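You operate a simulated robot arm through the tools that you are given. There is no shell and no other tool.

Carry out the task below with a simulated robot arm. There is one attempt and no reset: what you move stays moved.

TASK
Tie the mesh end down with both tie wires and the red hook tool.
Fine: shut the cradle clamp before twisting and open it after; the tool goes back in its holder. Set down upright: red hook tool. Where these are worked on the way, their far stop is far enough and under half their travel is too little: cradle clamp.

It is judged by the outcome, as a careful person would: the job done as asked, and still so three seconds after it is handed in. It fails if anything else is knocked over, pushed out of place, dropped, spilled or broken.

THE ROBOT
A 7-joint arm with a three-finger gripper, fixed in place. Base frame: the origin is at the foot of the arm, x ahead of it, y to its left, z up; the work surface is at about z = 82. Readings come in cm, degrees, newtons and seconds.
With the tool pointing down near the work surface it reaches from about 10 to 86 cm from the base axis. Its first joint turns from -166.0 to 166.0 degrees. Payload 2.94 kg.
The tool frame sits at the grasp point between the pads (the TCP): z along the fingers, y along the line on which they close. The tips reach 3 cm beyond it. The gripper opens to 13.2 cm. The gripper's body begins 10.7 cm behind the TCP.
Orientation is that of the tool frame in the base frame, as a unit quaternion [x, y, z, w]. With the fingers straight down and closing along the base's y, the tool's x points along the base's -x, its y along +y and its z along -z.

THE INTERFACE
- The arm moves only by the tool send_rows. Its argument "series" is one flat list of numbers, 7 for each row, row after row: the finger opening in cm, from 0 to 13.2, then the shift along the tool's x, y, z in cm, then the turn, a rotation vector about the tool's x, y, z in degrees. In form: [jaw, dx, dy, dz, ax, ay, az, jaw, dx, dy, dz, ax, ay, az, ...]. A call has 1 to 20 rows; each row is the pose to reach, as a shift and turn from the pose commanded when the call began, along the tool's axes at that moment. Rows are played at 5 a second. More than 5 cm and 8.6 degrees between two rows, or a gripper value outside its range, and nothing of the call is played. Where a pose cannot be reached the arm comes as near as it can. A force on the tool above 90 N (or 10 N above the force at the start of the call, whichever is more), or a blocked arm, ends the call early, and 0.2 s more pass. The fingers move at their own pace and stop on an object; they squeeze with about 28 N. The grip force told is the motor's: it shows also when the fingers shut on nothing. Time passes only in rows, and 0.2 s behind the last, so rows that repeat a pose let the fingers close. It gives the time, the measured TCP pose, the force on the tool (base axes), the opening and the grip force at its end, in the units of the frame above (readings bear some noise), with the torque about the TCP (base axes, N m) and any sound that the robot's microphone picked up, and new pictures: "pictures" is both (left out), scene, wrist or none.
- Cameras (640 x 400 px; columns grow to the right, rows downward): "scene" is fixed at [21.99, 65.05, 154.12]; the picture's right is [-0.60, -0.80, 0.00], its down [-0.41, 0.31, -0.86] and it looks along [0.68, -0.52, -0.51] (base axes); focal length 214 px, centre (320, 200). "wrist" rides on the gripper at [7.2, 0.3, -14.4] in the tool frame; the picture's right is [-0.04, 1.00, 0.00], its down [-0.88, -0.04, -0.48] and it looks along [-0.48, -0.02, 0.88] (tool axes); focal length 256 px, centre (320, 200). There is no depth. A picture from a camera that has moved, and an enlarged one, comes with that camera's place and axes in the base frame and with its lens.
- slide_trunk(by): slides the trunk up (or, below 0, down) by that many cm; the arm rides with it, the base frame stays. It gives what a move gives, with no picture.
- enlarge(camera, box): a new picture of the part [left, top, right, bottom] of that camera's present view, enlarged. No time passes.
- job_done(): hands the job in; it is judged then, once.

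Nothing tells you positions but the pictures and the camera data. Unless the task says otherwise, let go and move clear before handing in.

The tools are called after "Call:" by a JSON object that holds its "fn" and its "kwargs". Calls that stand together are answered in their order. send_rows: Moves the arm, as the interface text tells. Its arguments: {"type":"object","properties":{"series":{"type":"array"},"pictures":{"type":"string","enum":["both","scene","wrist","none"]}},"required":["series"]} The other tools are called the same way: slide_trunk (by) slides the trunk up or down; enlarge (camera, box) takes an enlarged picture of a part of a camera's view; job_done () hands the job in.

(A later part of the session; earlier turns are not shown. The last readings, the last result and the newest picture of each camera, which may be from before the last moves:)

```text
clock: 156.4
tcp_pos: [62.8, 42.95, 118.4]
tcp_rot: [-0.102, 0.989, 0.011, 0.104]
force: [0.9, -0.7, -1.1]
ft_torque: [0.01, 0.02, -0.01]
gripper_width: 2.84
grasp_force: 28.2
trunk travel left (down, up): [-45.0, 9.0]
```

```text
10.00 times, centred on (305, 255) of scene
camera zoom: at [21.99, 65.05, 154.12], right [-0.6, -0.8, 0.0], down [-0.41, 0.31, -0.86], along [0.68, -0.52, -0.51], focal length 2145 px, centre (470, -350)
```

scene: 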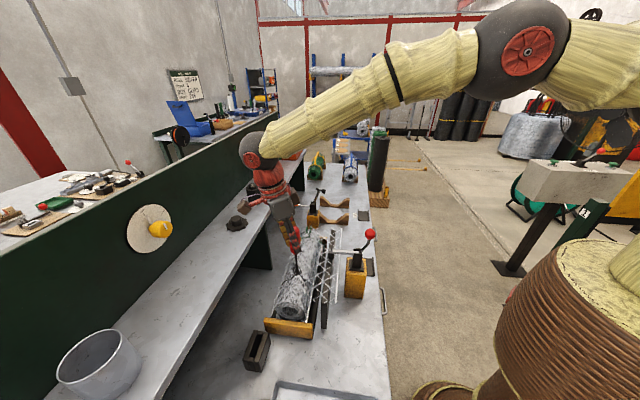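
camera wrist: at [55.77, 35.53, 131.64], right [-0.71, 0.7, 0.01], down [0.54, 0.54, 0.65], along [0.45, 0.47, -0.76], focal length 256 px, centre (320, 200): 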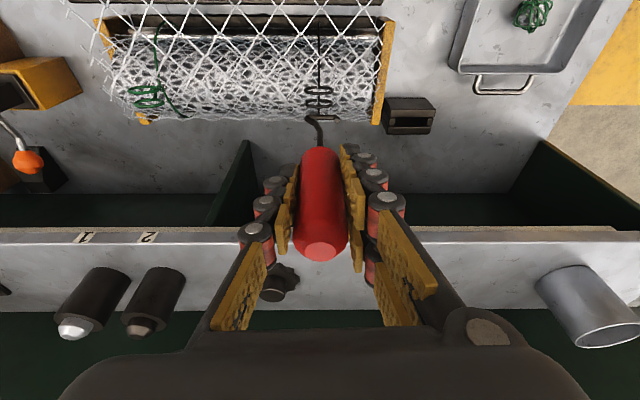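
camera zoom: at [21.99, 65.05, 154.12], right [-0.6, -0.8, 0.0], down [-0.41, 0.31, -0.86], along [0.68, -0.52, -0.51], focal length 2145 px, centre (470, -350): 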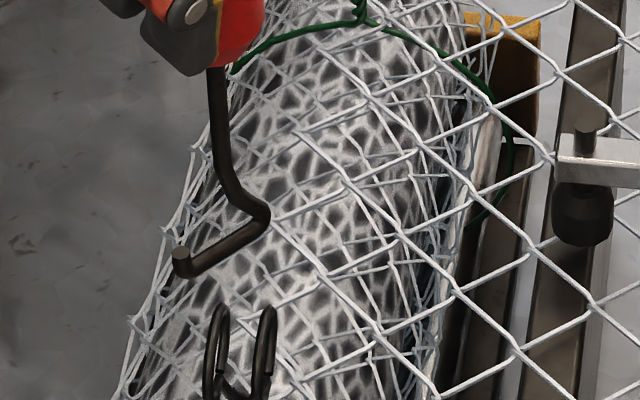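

Call:
{"fn": "send_rows", "kwargs": {"series": [1, -0.013, -0.022, 0.003, -1.73, 0, -8.16, 1, -0.029, -0.043, 0.006, -3.47, 0, -16.31, 1, -0.048, -0.06, 0.01, -5.2, 0, -24.47, 1, -0.069, -0.075, 0.015, -6.94, 0, -32.63, 1, -0.092, -0.086, 0.019, -8.67, 0, -40.78, 1, 0.324, -0.086, 1.975, -8.67, 0, -40.78, 1, 0.636, -0.086, 3.442, -8.67, 0, -40.78, 1, 0.761, -0.086, 4.029, -8.67, 0, -40.78, 1, 0.865, -0.086, 4.518, -8.67, 0, -40.78, 1, 0.948, -0.086, 4.909, -8.67, 0, -40.78, 1, 0.97, -0.075, 4.905, -7.01, 0, -32.96, 1, 0.991, -0.062, 4.901, -5.35, 0, -25.13, 1, 1.009, -0.045, 4.897, -3.68, 0, -17.31, 1, 1.025, -0.026, 4.893, -2.02, 0, -9.49, 1, 1.025, -0.026, 4.893, -2.02, 0, -9.49], "pictures": "none"}}

Call:
{"fn": "enlarge", "kwargs": {"camera": "wrist", "box": [280, 80, 360, 140]}}

Call:
{"fn": "enlarge", "kwargs": {"camera": "scene", "box": [285, 245, 325, 285]}}

```text
clock: 159.6
tcp_pos: [62.54, 42.86, 113.33]
tcp_rot: [-0.182, 0.978, 0.019, 0.102]
force: [-1.0, -0.1, -0.7]
ft_torque: [-0.08, 0.15, -0.02]
gripper_width: 2.83
grasp_force: 27.6
trunk travel left (down, up): [-45.0, 9.0]
```

```text
6.67 times, centred on (320, 110) of wrist
camera zoom: at [53.21, 39.44, 125.86], right [-0.32, 0.95, 0.01], down [0.72, 0.24, 0.65], along [0.61, 0.22, -0.76], focal length 1707 px, centre (320, 800)
```

zoom: 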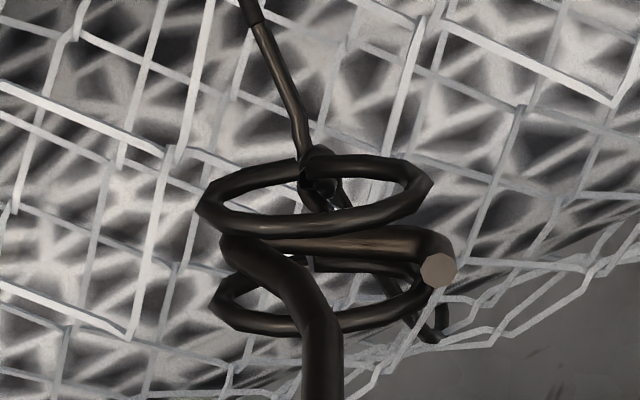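

```text
10.00 times, centred on (305, 265) of scene
camera zoom: at [21.99, 65.05, 154.12], right [-0.6, -0.8, 0.0], down [-0.41, 0.31, -0.86], along [0.68, -0.52, -0.51], focal length 2145 px, centre (470, -450)
```

zoom: 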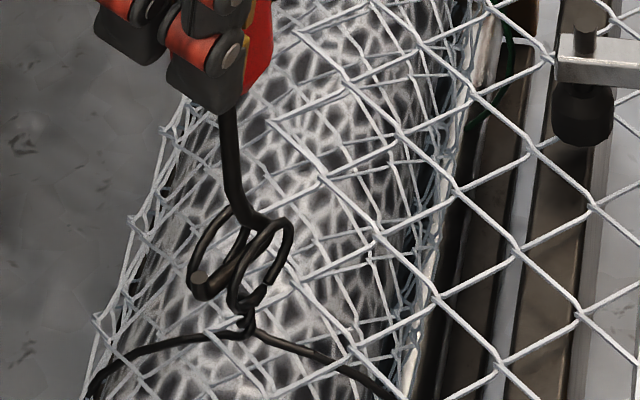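

Black is still turning freely past two turns, so its stop is further on. I'll keep twisting and watch for the stop.

Call:
{"fn": "send_rows", "kwargs": {"series": [1, 0.009, 0.023, -0.002, 1.66, 0, 7.82, 1, 0.015, 0.047, -0.003, 3.33, 0, 15.65, 1, 0.018, 0.072, -0.004, 4.99, 0, 23.47, 1, 0.018, 0.097, -0.004, 6.66, 0, 31.3, 1, 0.014, 0.122, -0.003, 8.32, 0, 39.12, 1, 0.006, 0.145, -0.001, 9.98, 0, 46.94, 1, -0.004, 0.168, 0.001, 11.65, 0, 54.77, 1, -0.018, 0.189, 0.004, 13.31, 0, 62.59, 1, -0.034, 0.208, 0.007, 14.98, 0, 70.42, 1, -0.034, 0.208, 0.007, 14.98, 0, 70.42], "pictures": "none"}}

Call:
{"fn": "enlarge", "kwargs": {"camera": "wrist", "box": [280, 80, 360, 140]}}

Call:
{"fn": "enlarge", "kwargs": {"camera": "scene", "box": [285, 245, 325, 285]}}

Call:
{"fn": "enlarge", "kwargs": {"camera": "scene", "box": [295, 215, 335, 255]}}

```text
clock: 161.8
tcp_pos: [62.71, 43.19, 113.38]
tcp_rot: [0.426, 0.899, -0.044, 0.095]
force: [-1.9, -0.1, -0.7]
ft_torque: [0.12, 0.06, 0.03]
gripper_width: 2.83
grasp_force: 28.4
trunk travel left (down, up): [-45.0, 9.0]
```

```text
6.67 times, centred on (320, 110) of wrist
camera zoom: at [56.58, 51.02, 125.92], right [0.8, 0.6, 0.01], down [0.45, -0.61, 0.65], along [0.39, -0.51, -0.76], focal length 1707 px, centre (320, 800)
```

zoom: 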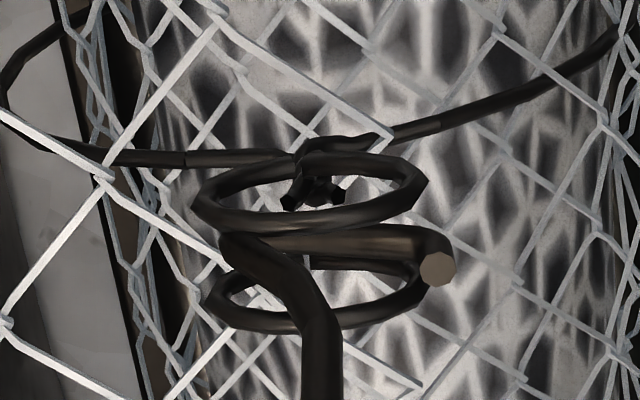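

```text
10.00 times, centred on (305, 265) of scene
camera zoom: at [21.99, 65.05, 154.12], right [-0.6, -0.8, 0.0], down [-0.41, 0.31, -0.86], along [0.68, -0.52, -0.51], focal length 2145 px, centre (470, -450)
```

zoom: 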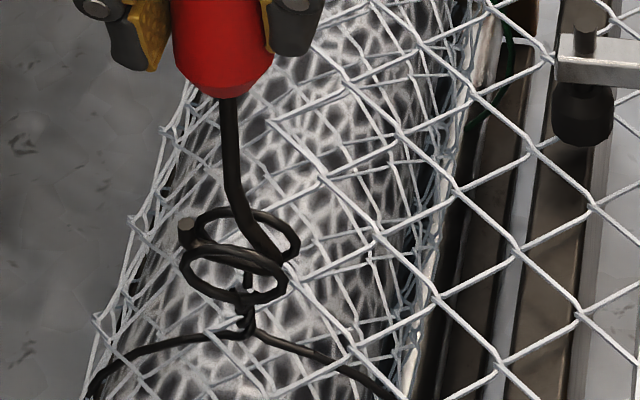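

```text
10.00 times, centred on (315, 235) of scene
camera zoom: at [21.99, 65.05, 154.12], right [-0.6, -0.8, 0.0], down [-0.41, 0.31, -0.86], along [0.68, -0.52, -0.51], focal length 2145 px, centre (370, -150)
```

zoom: 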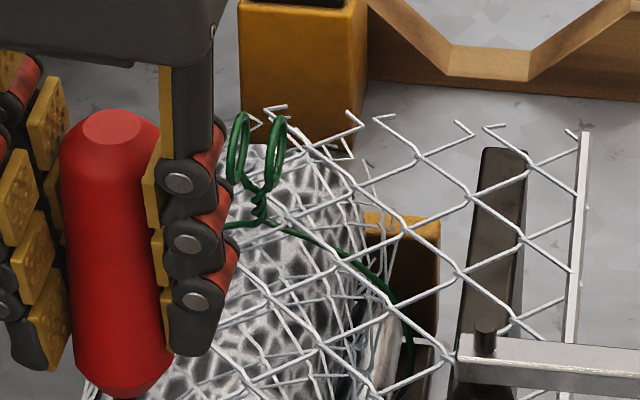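

Call:
{"fn": "send_rows", "kwargs": {"series": [1, 0.009, 0.023, -0.002, 1.66, 0, 7.82, 1, 0.015, 0.047, -0.003, 3.33, 0, 15.65, 1, 0.018, 0.072, -0.004, 4.99, 0, 23.47, 1, 0.018, 0.097, -0.004, 6.66, 0, 31.3, 1, 0.014, 0.122, -0.003, 8.32, 0, 39.12, 1, 0.006, 0.145, -0.001, 9.98, 0, 46.94, 1, -0.004, 0.168, 0.001, 11.65, 0, 54.77, 1, -0.018, 0.189, 0.004, 13.31, 0, 62.59, 1, -0.034, 0.208, 0.007, 14.98, 0, 70.42, 1, -0.05, 0.222, 0.011, 16.22, 0, 76.28, 1, -0.05, 0.222, 0.011, 16.22, 0, 76.28], "pictures": "none"}}

Call:
{"fn": "enlarge", "kwargs": {"camera": "wrist", "box": [280, 80, 360, 140]}}

Call:
{"fn": "enlarge", "kwargs": {"camera": "scene", "box": [285, 245, 325, 285]}}

```text
clock: 164.2
tcp_pos: [62.9, 43.22, 113.33]
tcp_rot: [0.896, 0.431, -0.095, 0.046]
force: [0.6, 1.8, -0.2]
ft_torque: [0.1, -0.04, 0.05]
gripper_width: 2.84
grasp_force: 27.4
trunk travel left (down, up): [-45.0, 9.0]
```

```text
6.67 times, centred on (320, 110) of wrist
camera zoom: at [69.4, 50.76, 125.82], right [0.75, -0.66, 0.01], down [-0.5, -0.57, 0.65], along [-0.42, -0.49, -0.76], focal length 1707 px, centre (320, 800)
```

zoom: 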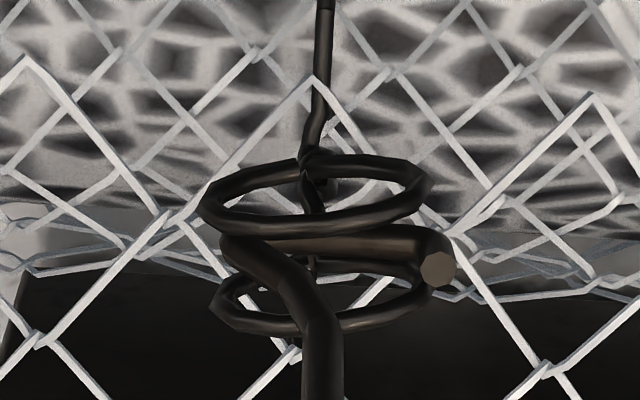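

```text
10.00 times, centred on (305, 265) of scene
camera zoom: at [21.99, 65.05, 154.12], right [-0.6, -0.8, 0.0], down [-0.41, 0.31, -0.86], along [0.68, -0.52, -0.51], focal length 2145 px, centre (470, -450)
```

zoom: 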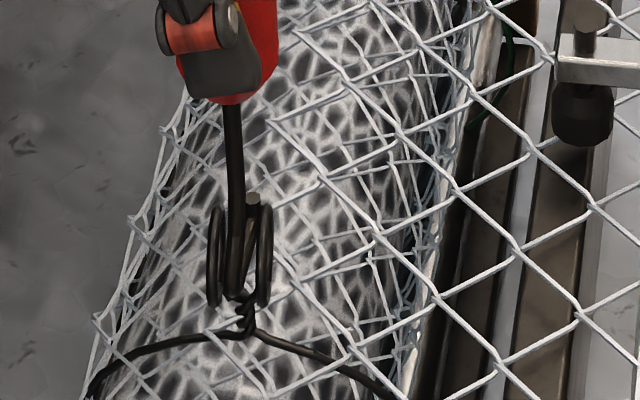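

Black still turns freely at about 2.5 turns. Next half-turn stroke.

Call:
{"fn": "send_rows", "kwargs": {"series": [1, -0.008, -0.015, 0.002, -1.14, 0, -5.38, 1, -0.018, -0.029, 0.004, -2.29, 0, -10.76, 1, -0.538, -0.029, -2.441, -2.29, 0, -10.76, 1, -1.058, -0.029, -4.886, -2.29, 0, -10.76, 1, -1.075, -0.049, -4.883, -4.04, 0, -18.97, 1, -1.095, -0.065, -4.878, -5.78, 0, -27.19, 1, -1.116, -0.079, -4.874, -7.53, 0, -35.4, 1, -1.14, -0.089, -4.869, -9.28, 0, -43.62, 1, -1.165, -0.096, -4.863, -11.02, 0, -51.83, 1, -1.19, -0.099, -4.858, -12.77, 0, -60.05, 1, -1.216, -0.098, -4.853, -14.52, 0, -68.26, 1, -1.241, -0.093, -4.847, -16.27, 0, -76.48, 1, -1.265, -0.084, -4.842, -18.01, 0, -84.69, 1, -1.288, -0.072, -4.837, -19.76, 0, -92.91, 1, -1.309, -0.057, -4.833, -21.51, 0, -101.13, 1, -1.327, -0.039, -4.829, -23.25, 0, -109.34, 1, -1.343, -0.018, -4.826, -25, 0, -117.56, 1, -1.355, 0.005, -4.823, -26.75, 0, -125.77, 1, -1.364, 0.029, -4.821, -28.5, 0, -133.99, 1, -1.37, 0.055, -4.82, -30.24, 0, -142.2], "pictures": "none"}}

Call:
{"fn": "enlarge", "kwargs": {"camera": "wrist", "box": [270, 70, 370, 145]}}

Call:
{"fn": "enlarge", "kwargs": {"camera": "scene", "box": [285, 245, 325, 285]}}

```text
clock: 168.4
tcp_pos: [62.59, 42.83, 118.38]
tcp_rot: [-0.145, 0.984, 0.015, 0.103]
force: [-0.3, -0.3, -1.7]
ft_torque: [-0.01, 0.02, 0.0]
gripper_width: 2.81
grasp_force: 28.0
trunk travel left (down, up): [-45.0, 9.0]
```

```text
5.33 times, centred on (320, 108) of wrist
camera zoom: at [52.99, 40.18, 130.87], right [-0.25, 0.97, 0.01], down [0.74, 0.18, 0.65], along [0.63, 0.17, -0.76], focal length 1365 px, centre (320, 693)
```

zoom: 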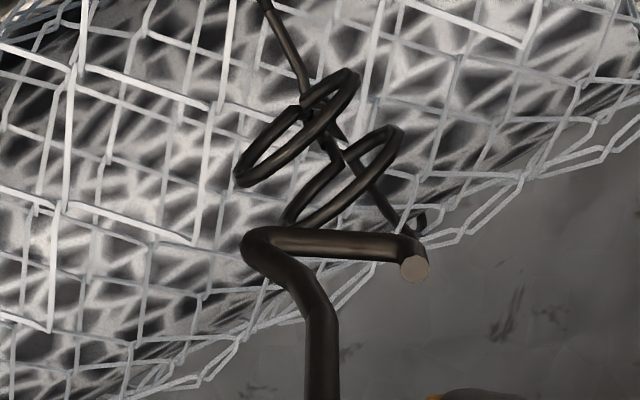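

```text
10.00 times, centred on (305, 265) of scene
camera zoom: at [21.99, 65.05, 154.12], right [-0.6, -0.8, 0.0], down [-0.41, 0.31, -0.86], along [0.68, -0.52, -0.51], focal length 2145 px, centre (470, -450)
```

zoom: 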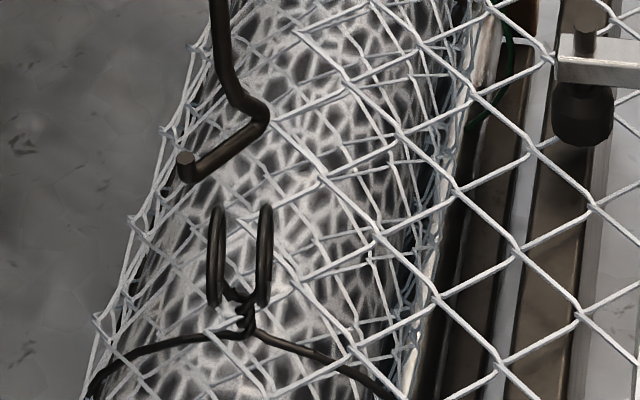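

Call:
{"fn": "send_rows", "kwargs": {"series": [1, -0.013, -0.022, 0.003, -1.73, 0, -8.16, 1, -0.029, -0.043, 0.006, -3.47, 0, -16.31, 1, -0.048, -0.06, 0.01, -5.2, 0, -24.47, 1, -0.069, -0.075, 0.015, -6.94, 0, -32.63, 1, -0.092, -0.086, 0.019, -8.67, 0, -40.78, 1, 0.324, -0.086, 1.975, -8.67, 0, -40.78, 1, 0.636, -0.086, 3.442, -8.67, 0, -40.78, 1, 0.761, -0.086, 4.029, -8.67, 0, -40.78, 1, 0.865, -0.086, 4.518, -8.67, 0, -40.78, 1, 0.948, -0.086, 4.909, -8.67, 0, -40.78, 1, 0.97, -0.075, 4.905, -7.01, 0, -32.96, 1, 0.991, -0.062, 4.901, -5.35, 0, -25.13, 1, 1.009, -0.045, 4.897, -3.68, 0, -17.31, 1, 1.025, -0.026, 4.893, -2.02, 0, -9.49, 1, 1.038, -0.005, 4.891, -0.35, 0, -1.66, 1, 1.048, 0.018, 4.888, 1.31, 0, 6.16, 1, 1.054, 0.042, 4.887, 2.97, 0, 13.99, 1, 1.058, 0.067, 4.886, 4.64, 0, 21.81, 1, 1.058, 0.092, 4.886, 6.3, 0, 29.63, 1, 1.055, 0.116, 4.887, 7.97, 0, 37.46], "pictures": "none"}}

Call:
{"fn": "enlarge", "kwargs": {"camera": "wrist", "box": [280, 80, 360, 140]}}

Call:
{"fn": "enlarge", "kwargs": {"camera": "scene", "box": [285, 245, 325, 285]}}

```text
clock: 172.6
tcp_pos: [62.66, 43.09, 113.43]
tcp_rot: [0.187, 0.977, -0.019, 0.104]
force: [-0.7, -0.1, 2.1]
ft_torque: [0.1, -0.05, 0.51]
gripper_width: 2.82
grasp_force: 28.0
trunk travel left (down, up): [-45.0, 9.0]
```

```text
6.67 times, centred on (320, 110) of wrist
camera zoom: at [53.44, 46.94, 125.92], right [0.41, 0.91, 0.01], down [0.69, -0.32, 0.65], along [0.6, -0.26, -0.76], focal length 1707 px, centre (320, 800)
```

zoom: 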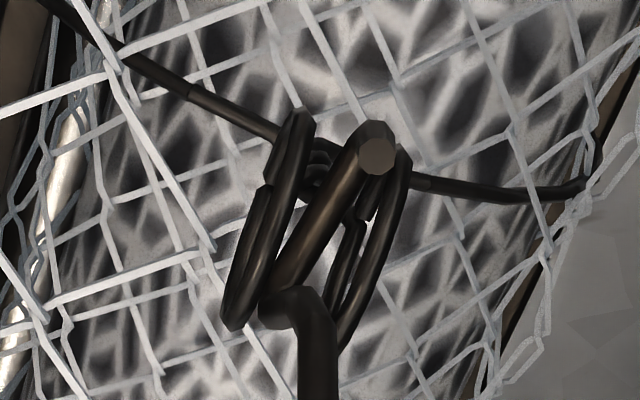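

```text
10.00 times, centred on (305, 265) of scene
camera zoom: at [21.99, 65.05, 154.12], right [-0.6, -0.8, 0.0], down [-0.41, 0.31, -0.86], along [0.68, -0.52, -0.51], focal length 2145 px, centre (470, -450)
```

zoom: 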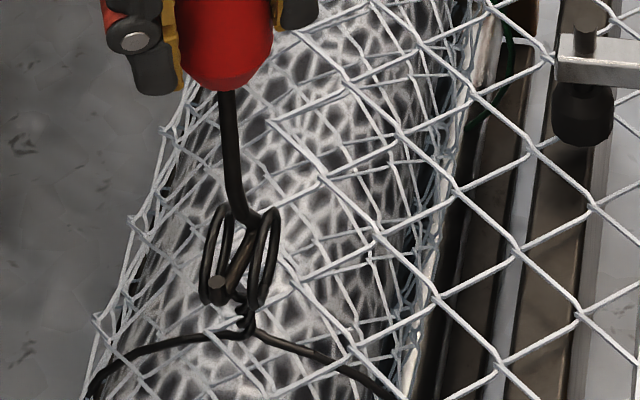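

Black has now reached its stop as well: torque jumped to 0.5 N·m and the handle slipped. Both wires are wound tight. I relax the hook slightly and lift it clear.

Call:
{"fn": "send_rows", "kwargs": {"series": [1, -0.01, -0.016, 0.002, -1.25, 0, -5.87, 1, -0.02, -0.032, 0.004, -2.5, 0, -11.74, 1, -0.436, -0.032, -1.952, -2.5, 0, -11.74, 1, -0.852, -0.032, -3.908, -2.5, 0, -11.74, 1, -1.268, -0.032, -5.864, -2.5, 0, -11.74, 1, -1.684, -0.032, -7.82, -2.5, 0, -11.74, 1, -1.684, -0.032, -7.82, -2.5, 0, -11.74]}}

Call:
{"fn": "enlarge", "kwargs": {"camera": "wrist", "box": [270, 70, 370, 145]}}

Call:
{"fn": "enlarge", "kwargs": {"camera": "scene", "box": [275, 210, 355, 290]}}

```text
clock: 174.2
tcp_pos: [62.59, 42.96, 121.37]
tcp_rot: [0.083, 0.991, -0.008, 0.103]
force: [0.2, 0.3, -1.0]
ft_torque: [-0.01, -0.01, -0.03]
gripper_width: 2.81
grasp_force: 28.3
trunk travel left (down, up): [-45.0, 9.0]
camera wrist: at [52.74, 44.86, 133.89], right [0.21, 0.98, 0.01], down [0.74, -0.16, 0.65], along [0.63, -0.13, -0.76], focal length 256 px, centre (320, 200)
```

scene: 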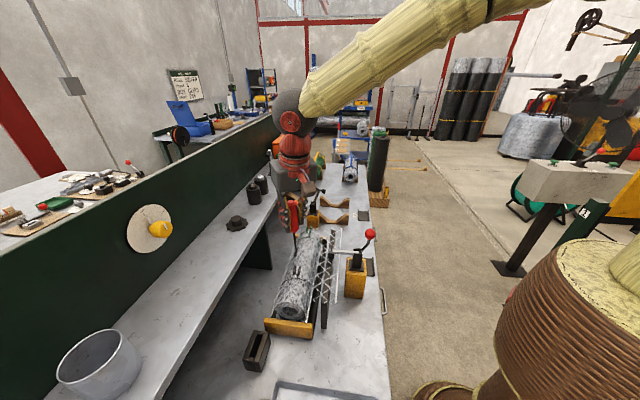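
wrist: 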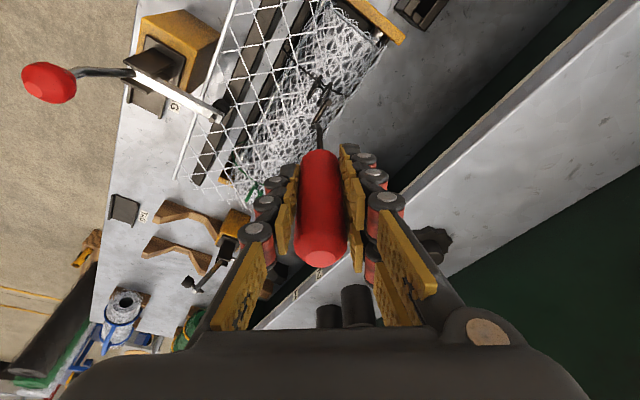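

```text
5.33 times, centred on (320, 108) of wrist
camera zoom: at [52.74, 44.86, 133.89], right [0.21, 0.98, 0.01], down [0.74, -0.16, 0.65], along [0.63, -0.13, -0.76], focal length 1365 px, centre (320, 693)
```

zoom: 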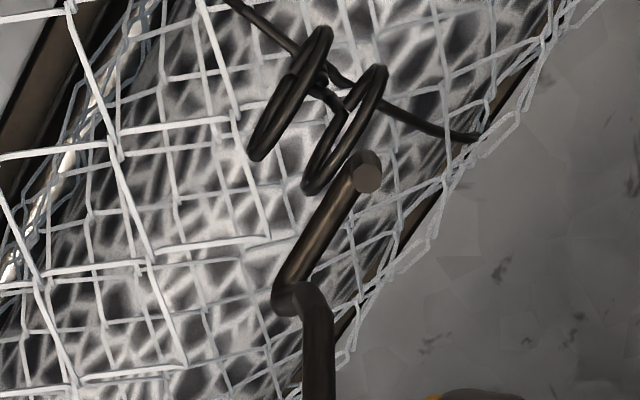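

```text
5.00 times, centred on (315, 250) of scene
camera zoom: at [21.99, 65.05, 154.12], right [-0.6, -0.8, 0.0], down [-0.41, 0.31, -0.86], along [0.68, -0.52, -0.51], focal length 1072 px, centre (345, -50)
```

zoom: 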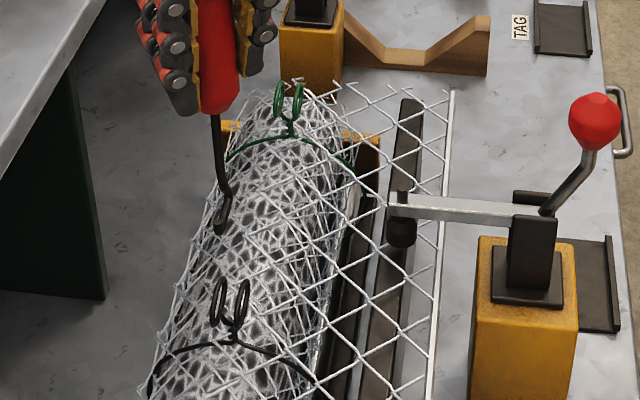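

Both rings look wound. Before returning the tool I'll use the green wire to confirm it is hard against its stop. The same resistance will also rotate the handle in my grip, so the hook ends up square for its holder slot.

Call:
{"fn": "send_rows", "kwargs": {"series": [1, -2.6, -1.98, 0.96, 0.33, 0, 1.53, 1, -5.2, -3.97, 1.92, 0.65, 0, 3.06, 1, -7.8, -5.95, 2.89, 0.98, 0, 4.6, 1, -10.4, -7.93, 3.85, 1.31, 0, 6.13, 1, -13.0, -9.92, 4.81, 1.63, 0, 7.66, 1, -15.6, -11.9, 5.77, 1.96, 0, 9.19, 1, -15.6, -11.9, 5.77, 1.96, 0, 9.19]}}

Call:
{"fn": "enlarge", "kwargs": {"camera": "wrist", "box": [270, 70, 370, 145]}}

Call:
{"fn": "enlarge", "kwargs": {"camera": "scene", "box": [285, 215, 335, 265]}}

```text
clock: 175.8
tcp_pos: [76.87, 28.54, 119.01]
tcp_rot: [0.164, 0.981, -0.017, 0.103]
force: [-0.5, 0.0, -0.4]
ft_torque: [0.02, 0.01, 0.01]
gripper_width: 2.82
grasp_force: 27.7
trunk travel left (down, up): [-45.0, 9.0]
camera wrist: at [67.45, 31.98, 131.49], right [0.36, 0.93, 0.01], down [0.71, -0.28, 0.65], along [0.61, -0.23, -0.76], focal length 256 px, centre (320, 200)
```

scene: 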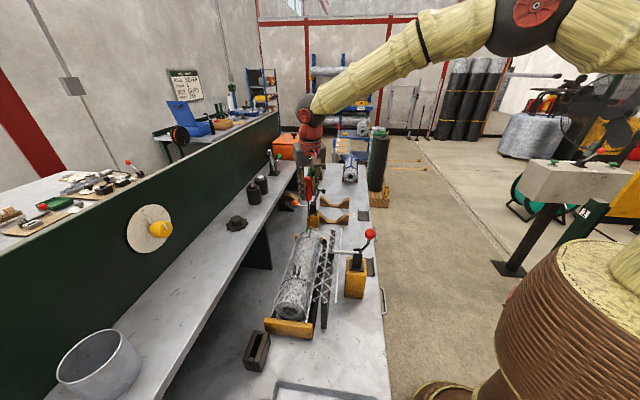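
wrist: 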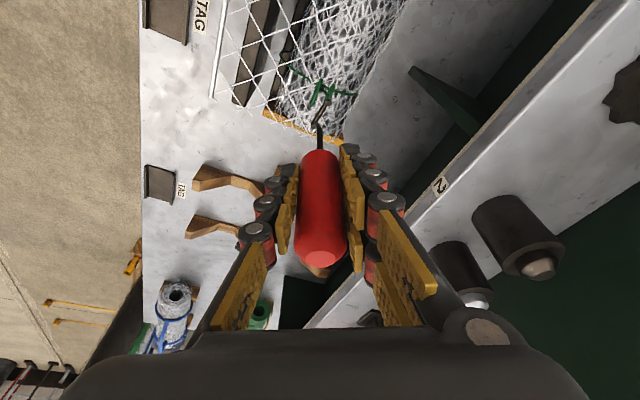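

```text
5.33 times, centred on (320, 108) of wrist
camera zoom: at [67.45, 31.98, 131.49], right [0.36, 0.93, 0.01], down [0.71, -0.28, 0.65], along [0.61, -0.23, -0.76], focal length 1365 px, centre (320, 693)
```

zoom: 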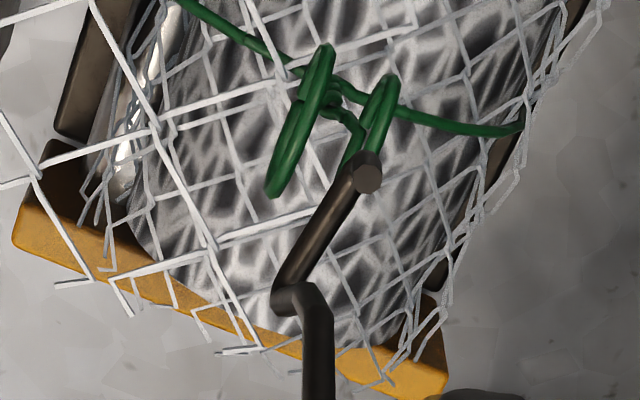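

```text
8.00 times, centred on (310, 240) of scene
camera zoom: at [21.99, 65.05, 154.12], right [-0.6, -0.8, 0.0], down [-0.41, 0.31, -0.86], along [0.68, -0.52, -0.51], focal length 1716 px, centre (400, -120)
```

zoom: 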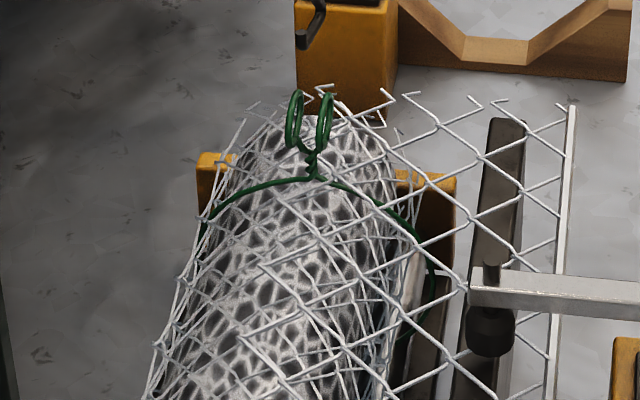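

Call:
{"fn": "send_rows", "kwargs": {"series": [1, -0.07, 0.22, 0.015, 0, 0, 0, 1, 0.346, 0.22, 1.971, 0, 0, 0, 1, 0.679, 0.22, 3.536, 0, 0, 0, 1, 0.824, 0.22, 4.22, 0, 0, 0, 1, 0.928, 0.22, 4.709, 0, 0, 0, 1, 1.032, 0.22, 5.198, 0, 0, 0, 1, 1.032, 0.22, 5.198, 0, 0, 0], "pictures": "none"}}

Call:
{"fn": "enlarge", "kwargs": {"camera": "wrist", "box": [280, 80, 360, 140]}}

```text
clock: 177.4
tcp_pos: [77.08, 28.69, 113.7]
tcp_rot: [0.164, 0.981, -0.017, 0.102]
force: [-1.2, -0.3, -0.4]
ft_torque: [-0.04, 0.08, 0.01]
gripper_width: 2.79
grasp_force: 28.1
trunk travel left (down, up): [-45.0, 9.0]
```

```text
6.67 times, centred on (320, 110) of wrist
camera zoom: at [67.67, 32.15, 126.13], right [0.36, 0.93, 0.01], down [0.71, -0.28, 0.65], along [0.61, -0.23, -0.76], focal length 1707 px, centre (320, 800)
```

zoom: 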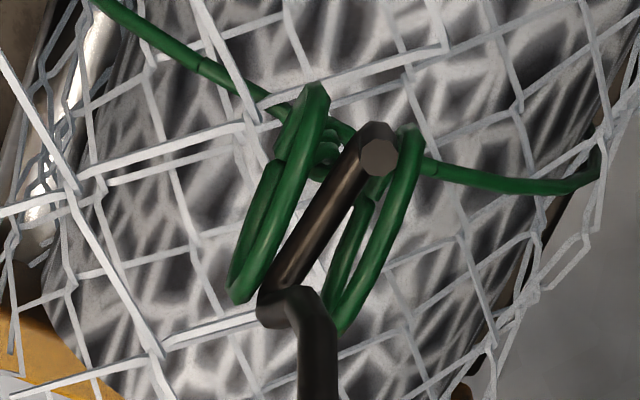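

Call:
{"fn": "send_rows", "kwargs": {"series": [1, 0.001, -0.021, 0, 1.66, 0, 7.82, 1, 0.006, -0.041, -0.001, 3.33, 0, 15.65, 1, 0.013, -0.061, -0.003, 4.99, 0, 23.47, 1, 0.022, -0.079, -0.005, 6.66, 0, 31.3, 1, 0.022, -0.079, -0.005, 6.66, 0, 31.3], "pictures": "none"}}

Call:
{"fn": "enlarge", "kwargs": {"camera": "wrist", "box": [280, 80, 360, 140]}}

Call:
{"fn": "enlarge", "kwargs": {"camera": "scene", "box": [290, 215, 330, 255]}}

```text
clock: 178.6
tcp_pos: [76.98, 28.6, 113.64]
tcp_rot: [0.429, 0.897, -0.045, 0.094]
force: [-0.2, 2.1, -2.8]
ft_torque: [0.21, 0.07, 0.1]
gripper_width: 2.76
grasp_force: 27.5
trunk travel left (down, up): [-45.0, 9.0]
```

```text
6.67 times, centred on (320, 110) of wrist
camera zoom: at [70.99, 36.6, 126.13], right [0.8, 0.59, 0.01], down [0.45, -0.62, 0.65], along [0.39, -0.52, -0.76], focal length 1707 px, centre (320, 800)
```

zoom: 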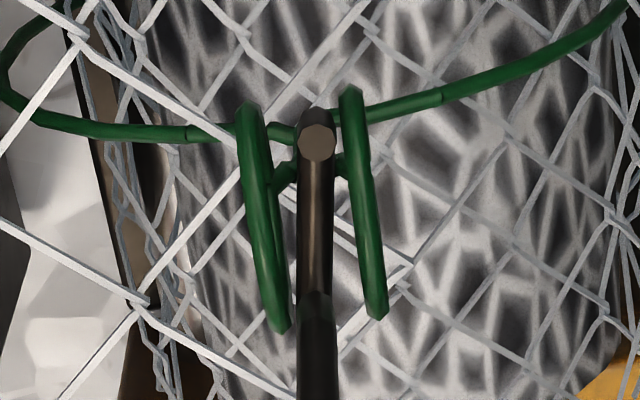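

```text
10.00 times, centred on (310, 235) of scene
camera zoom: at [21.99, 65.05, 154.12], right [-0.6, -0.8, 0.0], down [-0.41, 0.31, -0.86], along [0.68, -0.52, -0.51], focal length 2145 px, centre (420, -150)
```

zoom: 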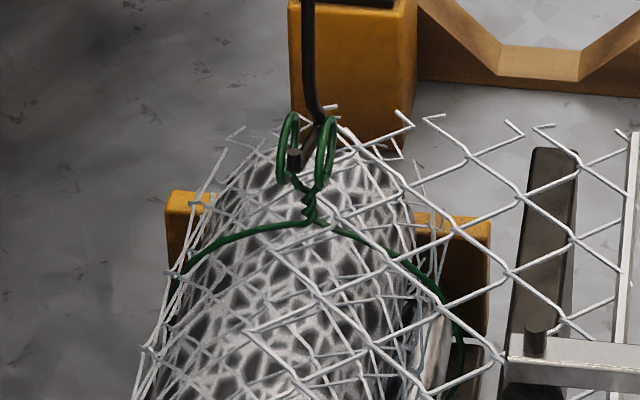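

Call:
{"fn": "send_rows", "kwargs": {"series": [1, 0.001, -0.021, 0, 1.66, 0, 7.82, 1, 0.006, -0.041, -0.001, 3.33, 0, 15.65, 1, 0.013, -0.061, -0.003, 4.99, 0, 23.47, 1, 0.022, -0.079, -0.005, 6.66, 0, 31.3, 1, 0.034, -0.096, -0.007, 8.32, 0, 39.12], "pictures": "none"}}

Call:
{"fn": "enlarge", "kwargs": {"camera": "wrist", "box": [280, 80, 360, 140]}}

Call:
{"fn": "enlarge", "kwargs": {"camera": "scene", "box": [290, 215, 330, 255]}}

```text
clock: 179.8
tcp_pos: [77.06, 28.71, 113.73]
tcp_rot: [0.71, 0.696, -0.075, 0.073]
force: [3.5, 1.3, -0.6]
ft_torque: [0.1, -0.28, 0.42]
gripper_width: 2.82
grasp_force: 28.1
trunk travel left (down, up): [-45.0, 9.0]
```

```text
6.67 times, centred on (320, 110) of wrist
camera zoom: at [77.51, 38.58, 126.17], right [1.0, -0.06, 0.01], down [-0.05, -0.76, 0.65], along [-0.03, -0.65, -0.76], focal length 1707 px, centre (320, 800)
```

zoom: 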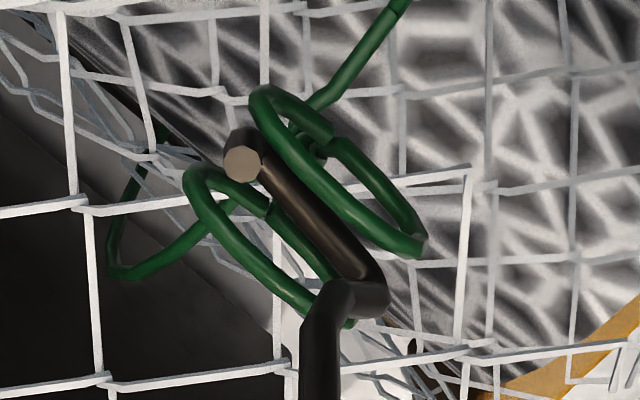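

```text
10.00 times, centred on (310, 235) of scene
camera zoom: at [21.99, 65.05, 154.12], right [-0.6, -0.8, 0.0], down [-0.41, 0.31, -0.86], along [0.68, -0.52, -0.51], focal length 2145 px, centre (420, -150)
```

zoom: 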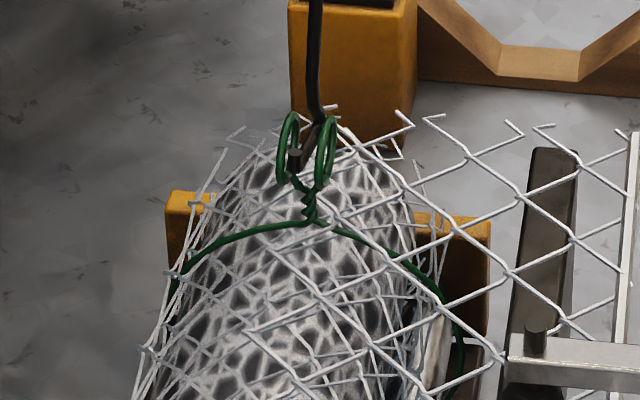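

Confirmed: green is hard against its stop (0.42 N·m and the rings don't move). I'll let the handle slip a bit more so the hook lies along the grip's closing direction for the holder.

Call:
{"fn": "send_rows", "kwargs": {"series": [1, 0.001, -0.021, 0, 1.66, 0, 7.82, 1, 0.006, -0.041, -0.001, 3.33, 0, 15.65, 1, 0.013, -0.061, -0.003, 4.99, 0, 23.47, 1, 0.022, -0.079, -0.005, 6.66, 0, 31.3, 1, 0.034, -0.096, -0.007, 8.32, 0, 39.12, 1, 0.048, -0.11, -0.01, 9.98, 0, 46.94, 1, 0.055, -0.117, -0.012, 10.82, 0, 50.86], "pictures": "none"}}

Call:
{"fn": "enlarge", "kwargs": {"camera": "wrist", "box": [280, 80, 360, 140]}}

Call:
{"fn": "enlarge", "kwargs": {"camera": "scene", "box": [290, 215, 330, 255]}}

```text
clock: 181.4
tcp_pos: [76.72, 28.58, 113.58]
tcp_rot: [0.943, 0.314, -0.101, 0.034]
force: [-2.7, -1.2, -0.7]
ft_torque: [-0.17, 0.38, 0.2]
gripper_width: 2.83
grasp_force: 27.8
trunk travel left (down, up): [-45.0, 9.0]
```

```text
6.67 times, centred on (320, 110) of wrist
camera zoom: at [84.97, 34.33, 126.08], right [0.57, -0.82, 0.01], down [-0.63, -0.43, 0.65], along [-0.53, -0.37, -0.76], focal length 1707 px, centre (320, 800)
```

zoom: 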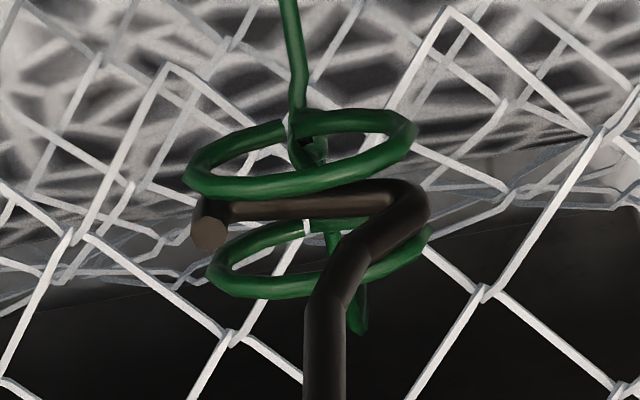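

```text
10.00 times, centred on (310, 235) of scene
camera zoom: at [21.99, 65.05, 154.12], right [-0.6, -0.8, 0.0], down [-0.41, 0.31, -0.86], along [0.68, -0.52, -0.51], focal length 2145 px, centre (420, -150)
```

zoom: 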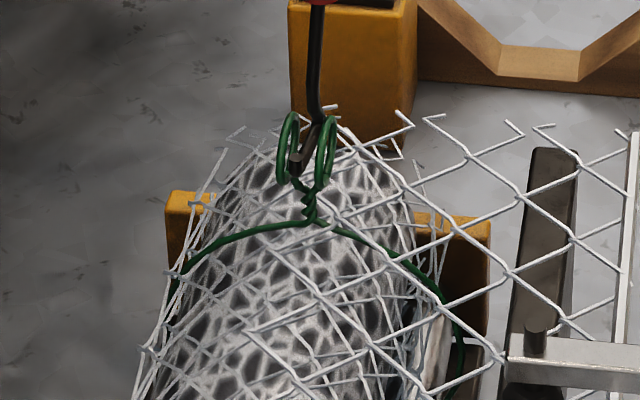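

Call:
{"fn": "send_rows", "kwargs": {"series": [1, 0, 0, 0, -1.66, 0, -7.82, 1, -0.416, 0, -1.956, -1.66, 0, -7.82, 1, -0.832, 0, -3.912, -1.66, 0, -7.82, 1, -1.248, 0, -5.868, -1.66, 0, -7.82, 1, -1.443, -1.869, -5.954, -3.41, 0, -16.04, 1, -1.637, -3.738, -6.041, -5.16, 0, -24.25, 1, -1.832, -5.607, -6.127, -6.91, 0, -32.47, 1, -2.026, -7.476, -6.214, -8.65, 0, -40.68, 1, -2.221, -9.345, -6.3, -10.4, 0, -48.9, 1, -2.415, -11.214, -6.386, -12.15, 0, -57.12, 1, -2.61, -13.083, -6.473, -13.89, 0, -65.33, 1, -2.804, -14.952, -6.559, -15.64, 0, -73.55, 1, -2.999, -16.821, -6.646, -17.39, 0, -81.76, 1, -3.193, -18.69, -6.732, -19.14, 0, -89.98, 1, -3.388, -20.559, -6.818, -20.88, 0, -98.19, 1, -3.582, -22.428, -6.905, -22.63, 0, -106.41, 1, -3.777, -24.297, -6.991, -24.38, 0, -114.62, 1, -3.971, -26.166, -7.078, -26.12, 0, -122.84, 1, -4.166, -28.035, -7.164, -27.87, 0, -131.05, 1, -4.36, -29.9, -7.25, -29.62, 0, -139.27]}}

Call:
{"fn": "enlarge", "kwargs": {"camera": "scene", "box": [275, 210, 355, 290]}}

```text
clock: 185.6
tcp_pos: [56.56, 50.82, 121.69]
tcp_rot: [0.004, 0.995, -0.001, 0.104]
force: [0.0, -0.2, -1.8]
ft_torque: [0.0, 0.0, -0.01]
gripper_width: 2.84
grasp_force: 28.3
trunk travel left (down, up): [-45.0, 9.0]
camera wrist: at [46.56, 51.16, 134.24], right [0.05, 1.0, 0.01], down [0.76, -0.04, 0.65], along [0.65, -0.03, -0.76], focal length 256 px, centre (320, 200)
```

scene: 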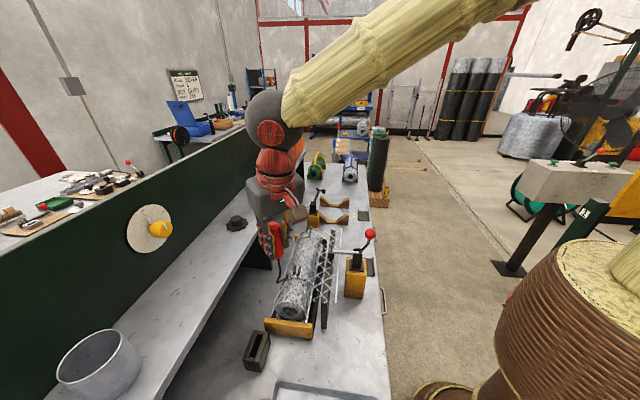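
wrist: 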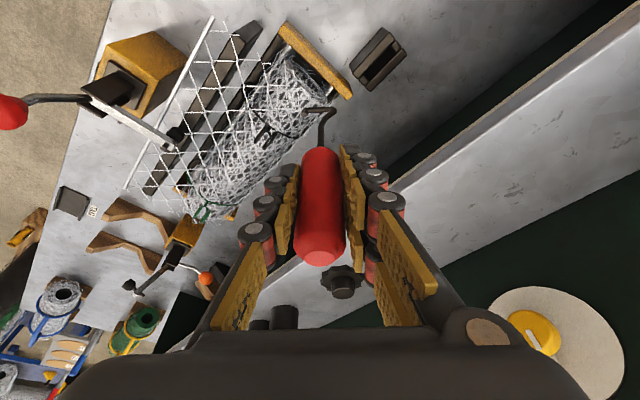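

```text
5.00 times, centred on (315, 250) of scene
camera zoom: at [21.99, 65.05, 154.12], right [-0.6, -0.8, 0.0], down [-0.41, 0.31, -0.86], along [0.68, -0.52, -0.51], focal length 1072 px, centre (345, -50)
```

zoom: 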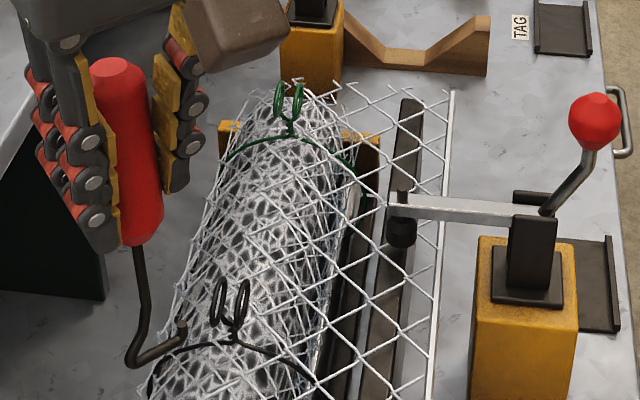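

Call:
{"fn": "send_rows", "kwargs": {"series": [1, 1.04, 0.97, 0.33, -1.73, 0, -8.12, 1, 2.08, 1.93, 0.66, -3.45, 0, -16.24, 1, 3.13, 2.9, 0.99, -5.18, 0, -24.35, 1, 4.17, 3.86, 1.32, -6.9, 0, -32.47, 1, 5.21, 4.83, 1.65, -8.63, 0, -40.59, 1, 5.21, 4.83, 1.65, -8.63, 0, -40.59]}}

Call:
{"fn": "enlarge", "kwargs": {"camera": "wrist", "box": [260, 80, 380, 170]}}

Call:
{"fn": "enlarge", "kwargs": {"camera": "scene", "box": [215, 270, 315, 380]}}

```text
clock: 187.0
tcp_pos: [51.81, 55.79, 118.96]
tcp_rot: [-0.348, 0.932, 0.035, 0.098]
force: [0.3, -0.4, -0.6]
ft_torque: [0.0, 0.03, 0.03]
gripper_width: 2.82
grasp_force: 28.6
trunk travel left (down, up): [-45.0, 9.0]
camera wrist: at [44.1, 49.24, 131.49], right [-0.62, 0.78, 0.01], down [0.6, 0.47, 0.65], along [0.5, 0.41, -0.76], focal length 256 px, centre (320, 200)
```

scene: 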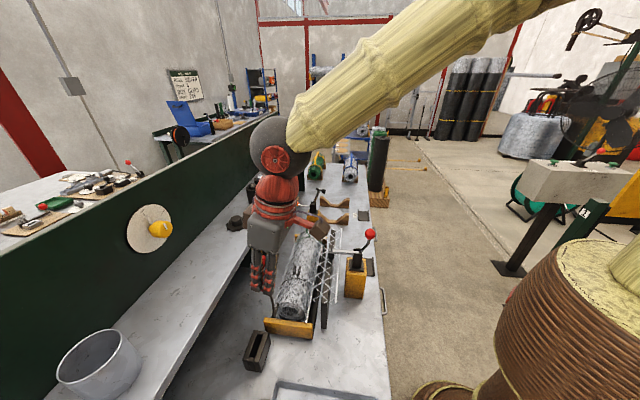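
wrist: 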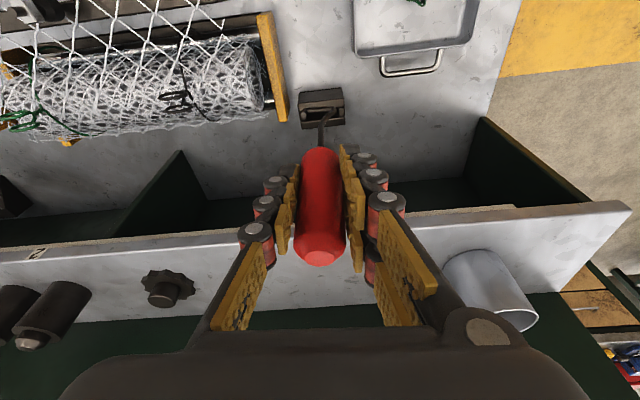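

```text
4.44 times, centred on (320, 125) of wrist
camera zoom: at [44.1, 49.24, 131.49], right [-0.62, 0.78, 0.01], down [0.6, 0.47, 0.65], along [0.5, 0.41, -0.76], focal length 1138 px, centre (320, 533)
```

zoom: 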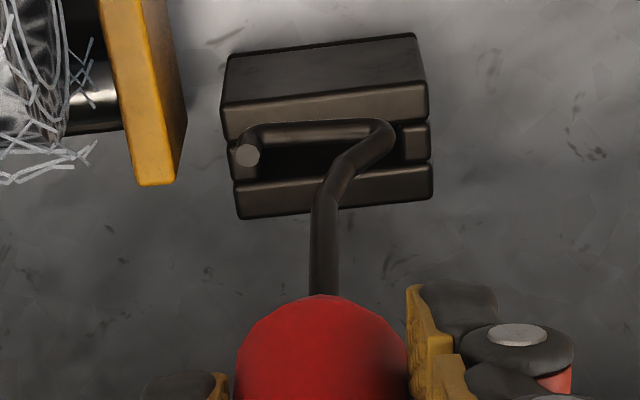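

```text
3.64 times, centred on (265, 325) of scene
camera zoom: at [21.99, 65.05, 154.12], right [-0.6, -0.8, 0.0], down [-0.41, 0.31, -0.86], along [0.68, -0.52, -0.51], focal length 780 px, centre (520, -254)
```

zoom: 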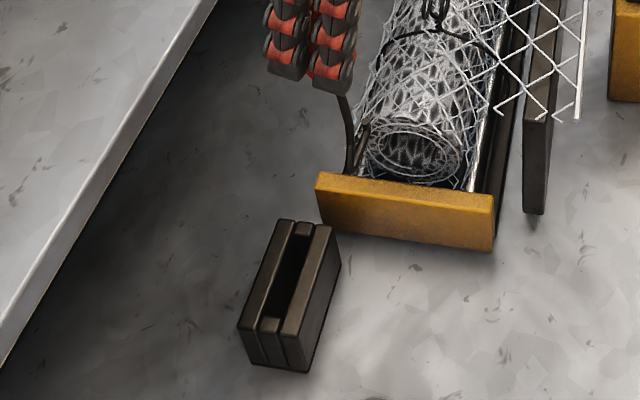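

The hook now points the other way along the slot, which is fine because the slot is long enough both ways. The tool leans about 3° in the grip, so I'll tilt the hand 3° more to make it plumb while moving above the holder.

Call:
{"fn": "send_rows", "kwargs": {"series": [1, -1.43, 0.02, 1.83, 0, -0.75, 0, 1, -2.87, 0.04, 3.65, 0, -1.5, 0, 1, -4.3, 0.06, 5.48, 0, -2.25, 0, 1, -5.74, 0.085, 7.31, 0, -3, 0, 1, -5.74, 0.085, 7.31, 0, -3, 0]}}

Call:
{"fn": "enlarge", "kwargs": {"camera": "wrist", "box": [260, 70, 380, 160]}}

Call:
{"fn": "enlarge", "kwargs": {"camera": "scene", "box": [205, 260, 305, 380]}}

```text
clock: 188.2
tcp_pos: [57.35, 60.54, 113.04]
tcp_rot: [-0.346, 0.929, 0.045, 0.122]
force: [-0.2, -0.5, -1.3]
ft_torque: [0.01, -0.02, 0.01]
gripper_width: 2.81
grasp_force: 27.9
trunk travel left (down, up): [-45.0, 9.0]
camera wrist: at [48.97, 53.6, 124.91], right [-0.62, 0.78, 0.01], down [0.57, 0.45, 0.69], along [0.53, 0.43, -0.73], focal length 256 px, centre (320, 200)
```

scene: 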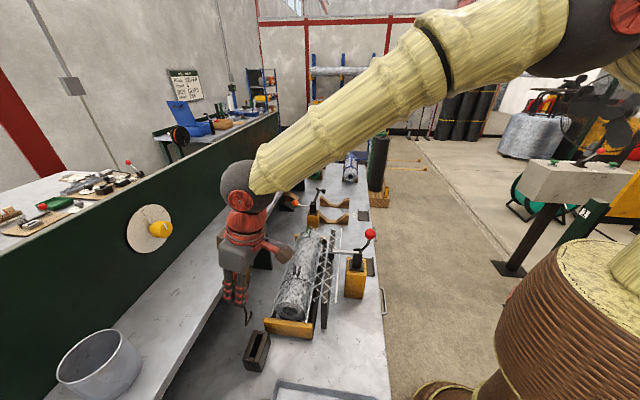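
wrist: 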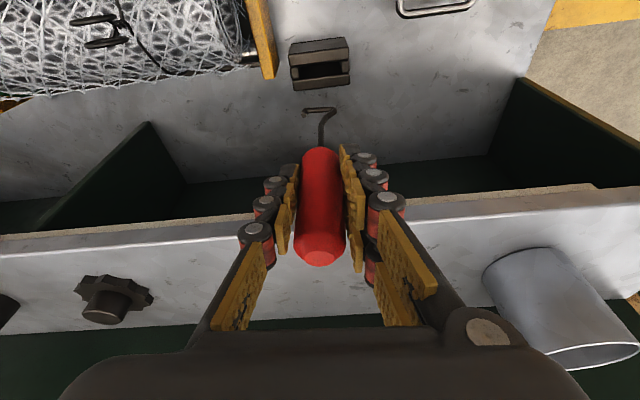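

```text
4.44 times, centred on (320, 115) of wrist
camera zoom: at [48.97, 53.6, 124.91], right [-0.62, 0.78, 0.01], down [0.57, 0.45, 0.69], along [0.53, 0.43, -0.73], focal length 1138 px, centre (320, 578)
```

zoom: 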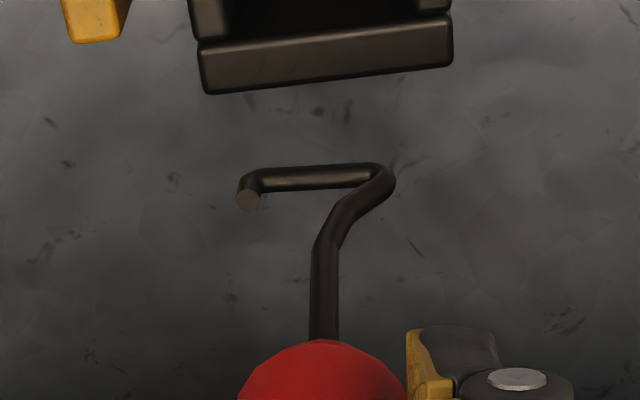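

```text
3.33 times, centred on (255, 320) of scene
camera zoom: at [21.99, 65.05, 154.12], right [-0.6, -0.8, 0.0], down [-0.41, 0.31, -0.86], along [0.68, -0.52, -0.51], focal length 715 px, centre (537, -200)
```

zoom: 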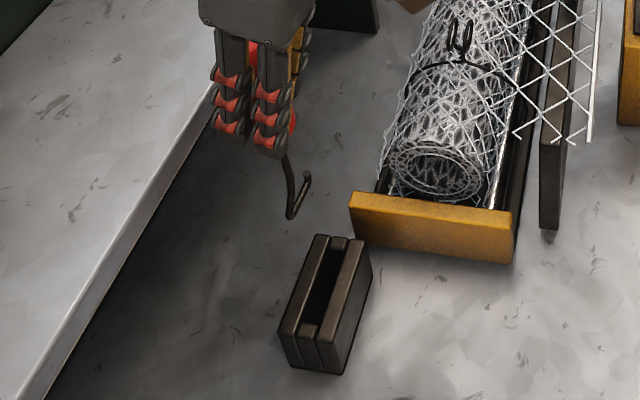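

Call:
{"fn": "send_rows", "kwargs": {"series": [1, 0.207, 0.238, -0.055, 0, 0, 0, 1, 1.113, 0.238, 3.326, 0, 0, 0, 1, 2.019, 0.238, 6.706, 0, 0, 0, 1, 2.795, 0.238, 9.604, 0, 0, 0, 1, 2.795, 0.238, 9.604, 0, 0, 0]}}

Call:
{"fn": "enlarge", "kwargs": {"camera": "wrist", "box": [260, 70, 380, 160]}}

Call:
{"fn": "enlarge", "kwargs": {"camera": "scene", "box": [215, 290, 295, 380]}}

```text
clock: 189.4
tcp_pos: [56.84, 60.51, 102.94]
tcp_rot: [-0.347, 0.929, 0.046, 0.122]
force: [0.1, -0.2, -1.8]
ft_torque: [-0.02, 0.01, 0.0]
gripper_width: 2.84
grasp_force: 27.2
trunk travel left (down, up): [-45.0, 9.0]
camera wrist: at [48.62, 53.69, 115.02], right [-0.62, 0.78, 0.01], down [0.57, 0.45, 0.69], along [0.53, 0.43, -0.73], focal length 256 px, centre (320, 200)
```

scene: 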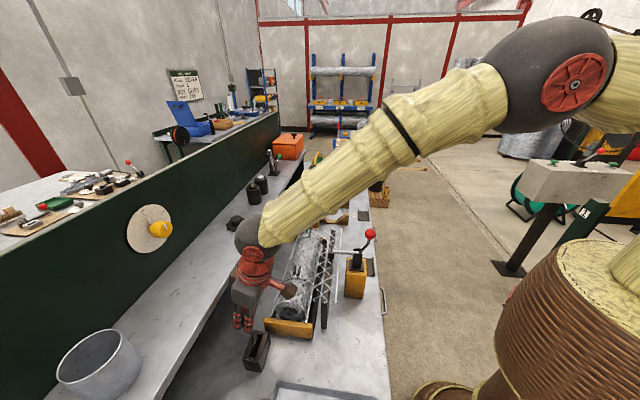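
wrist: 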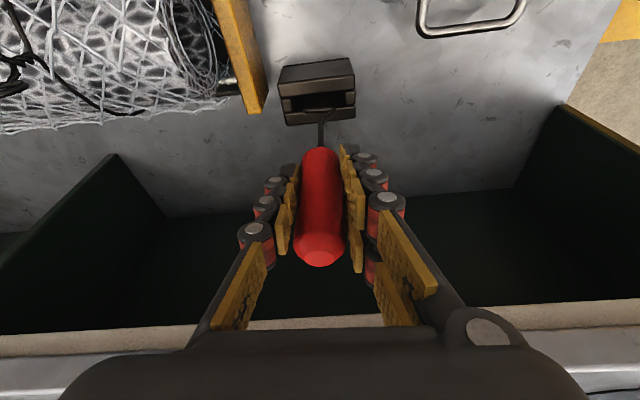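

```text
4.44 times, centred on (320, 115) of wrist
camera zoom: at [48.62, 53.69, 115.02], right [-0.62, 0.78, 0.01], down [0.57, 0.45, 0.69], along [0.53, 0.43, -0.73], focal length 1138 px, centre (320, 578)
```

zoom: 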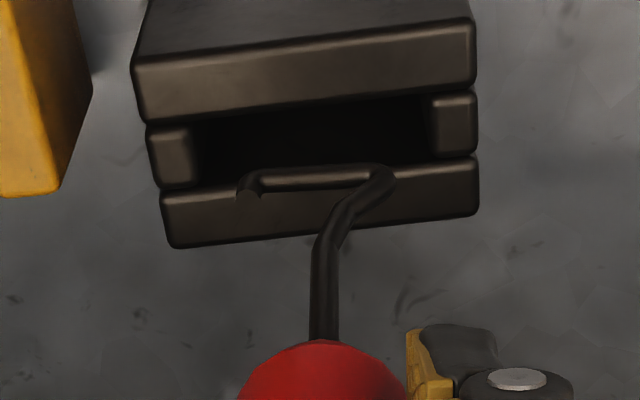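

```text
4.44 times, centred on (255, 335) of scene
camera zoom: at [21.99, 65.05, 154.12], right [-0.6, -0.8, 0.0], down [-0.41, 0.31, -0.86], along [0.68, -0.52, -0.51], focal length 953 px, centre (609, -400)
```

zoom: 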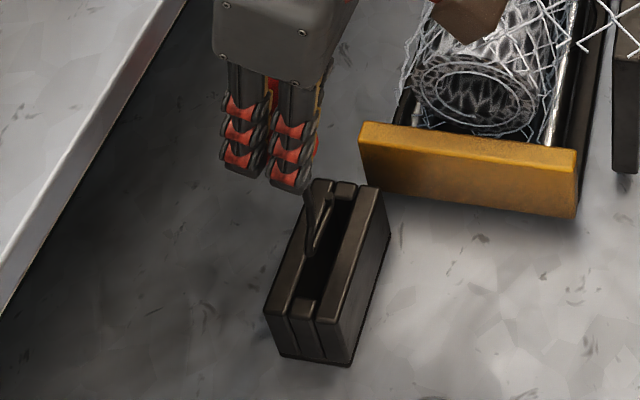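

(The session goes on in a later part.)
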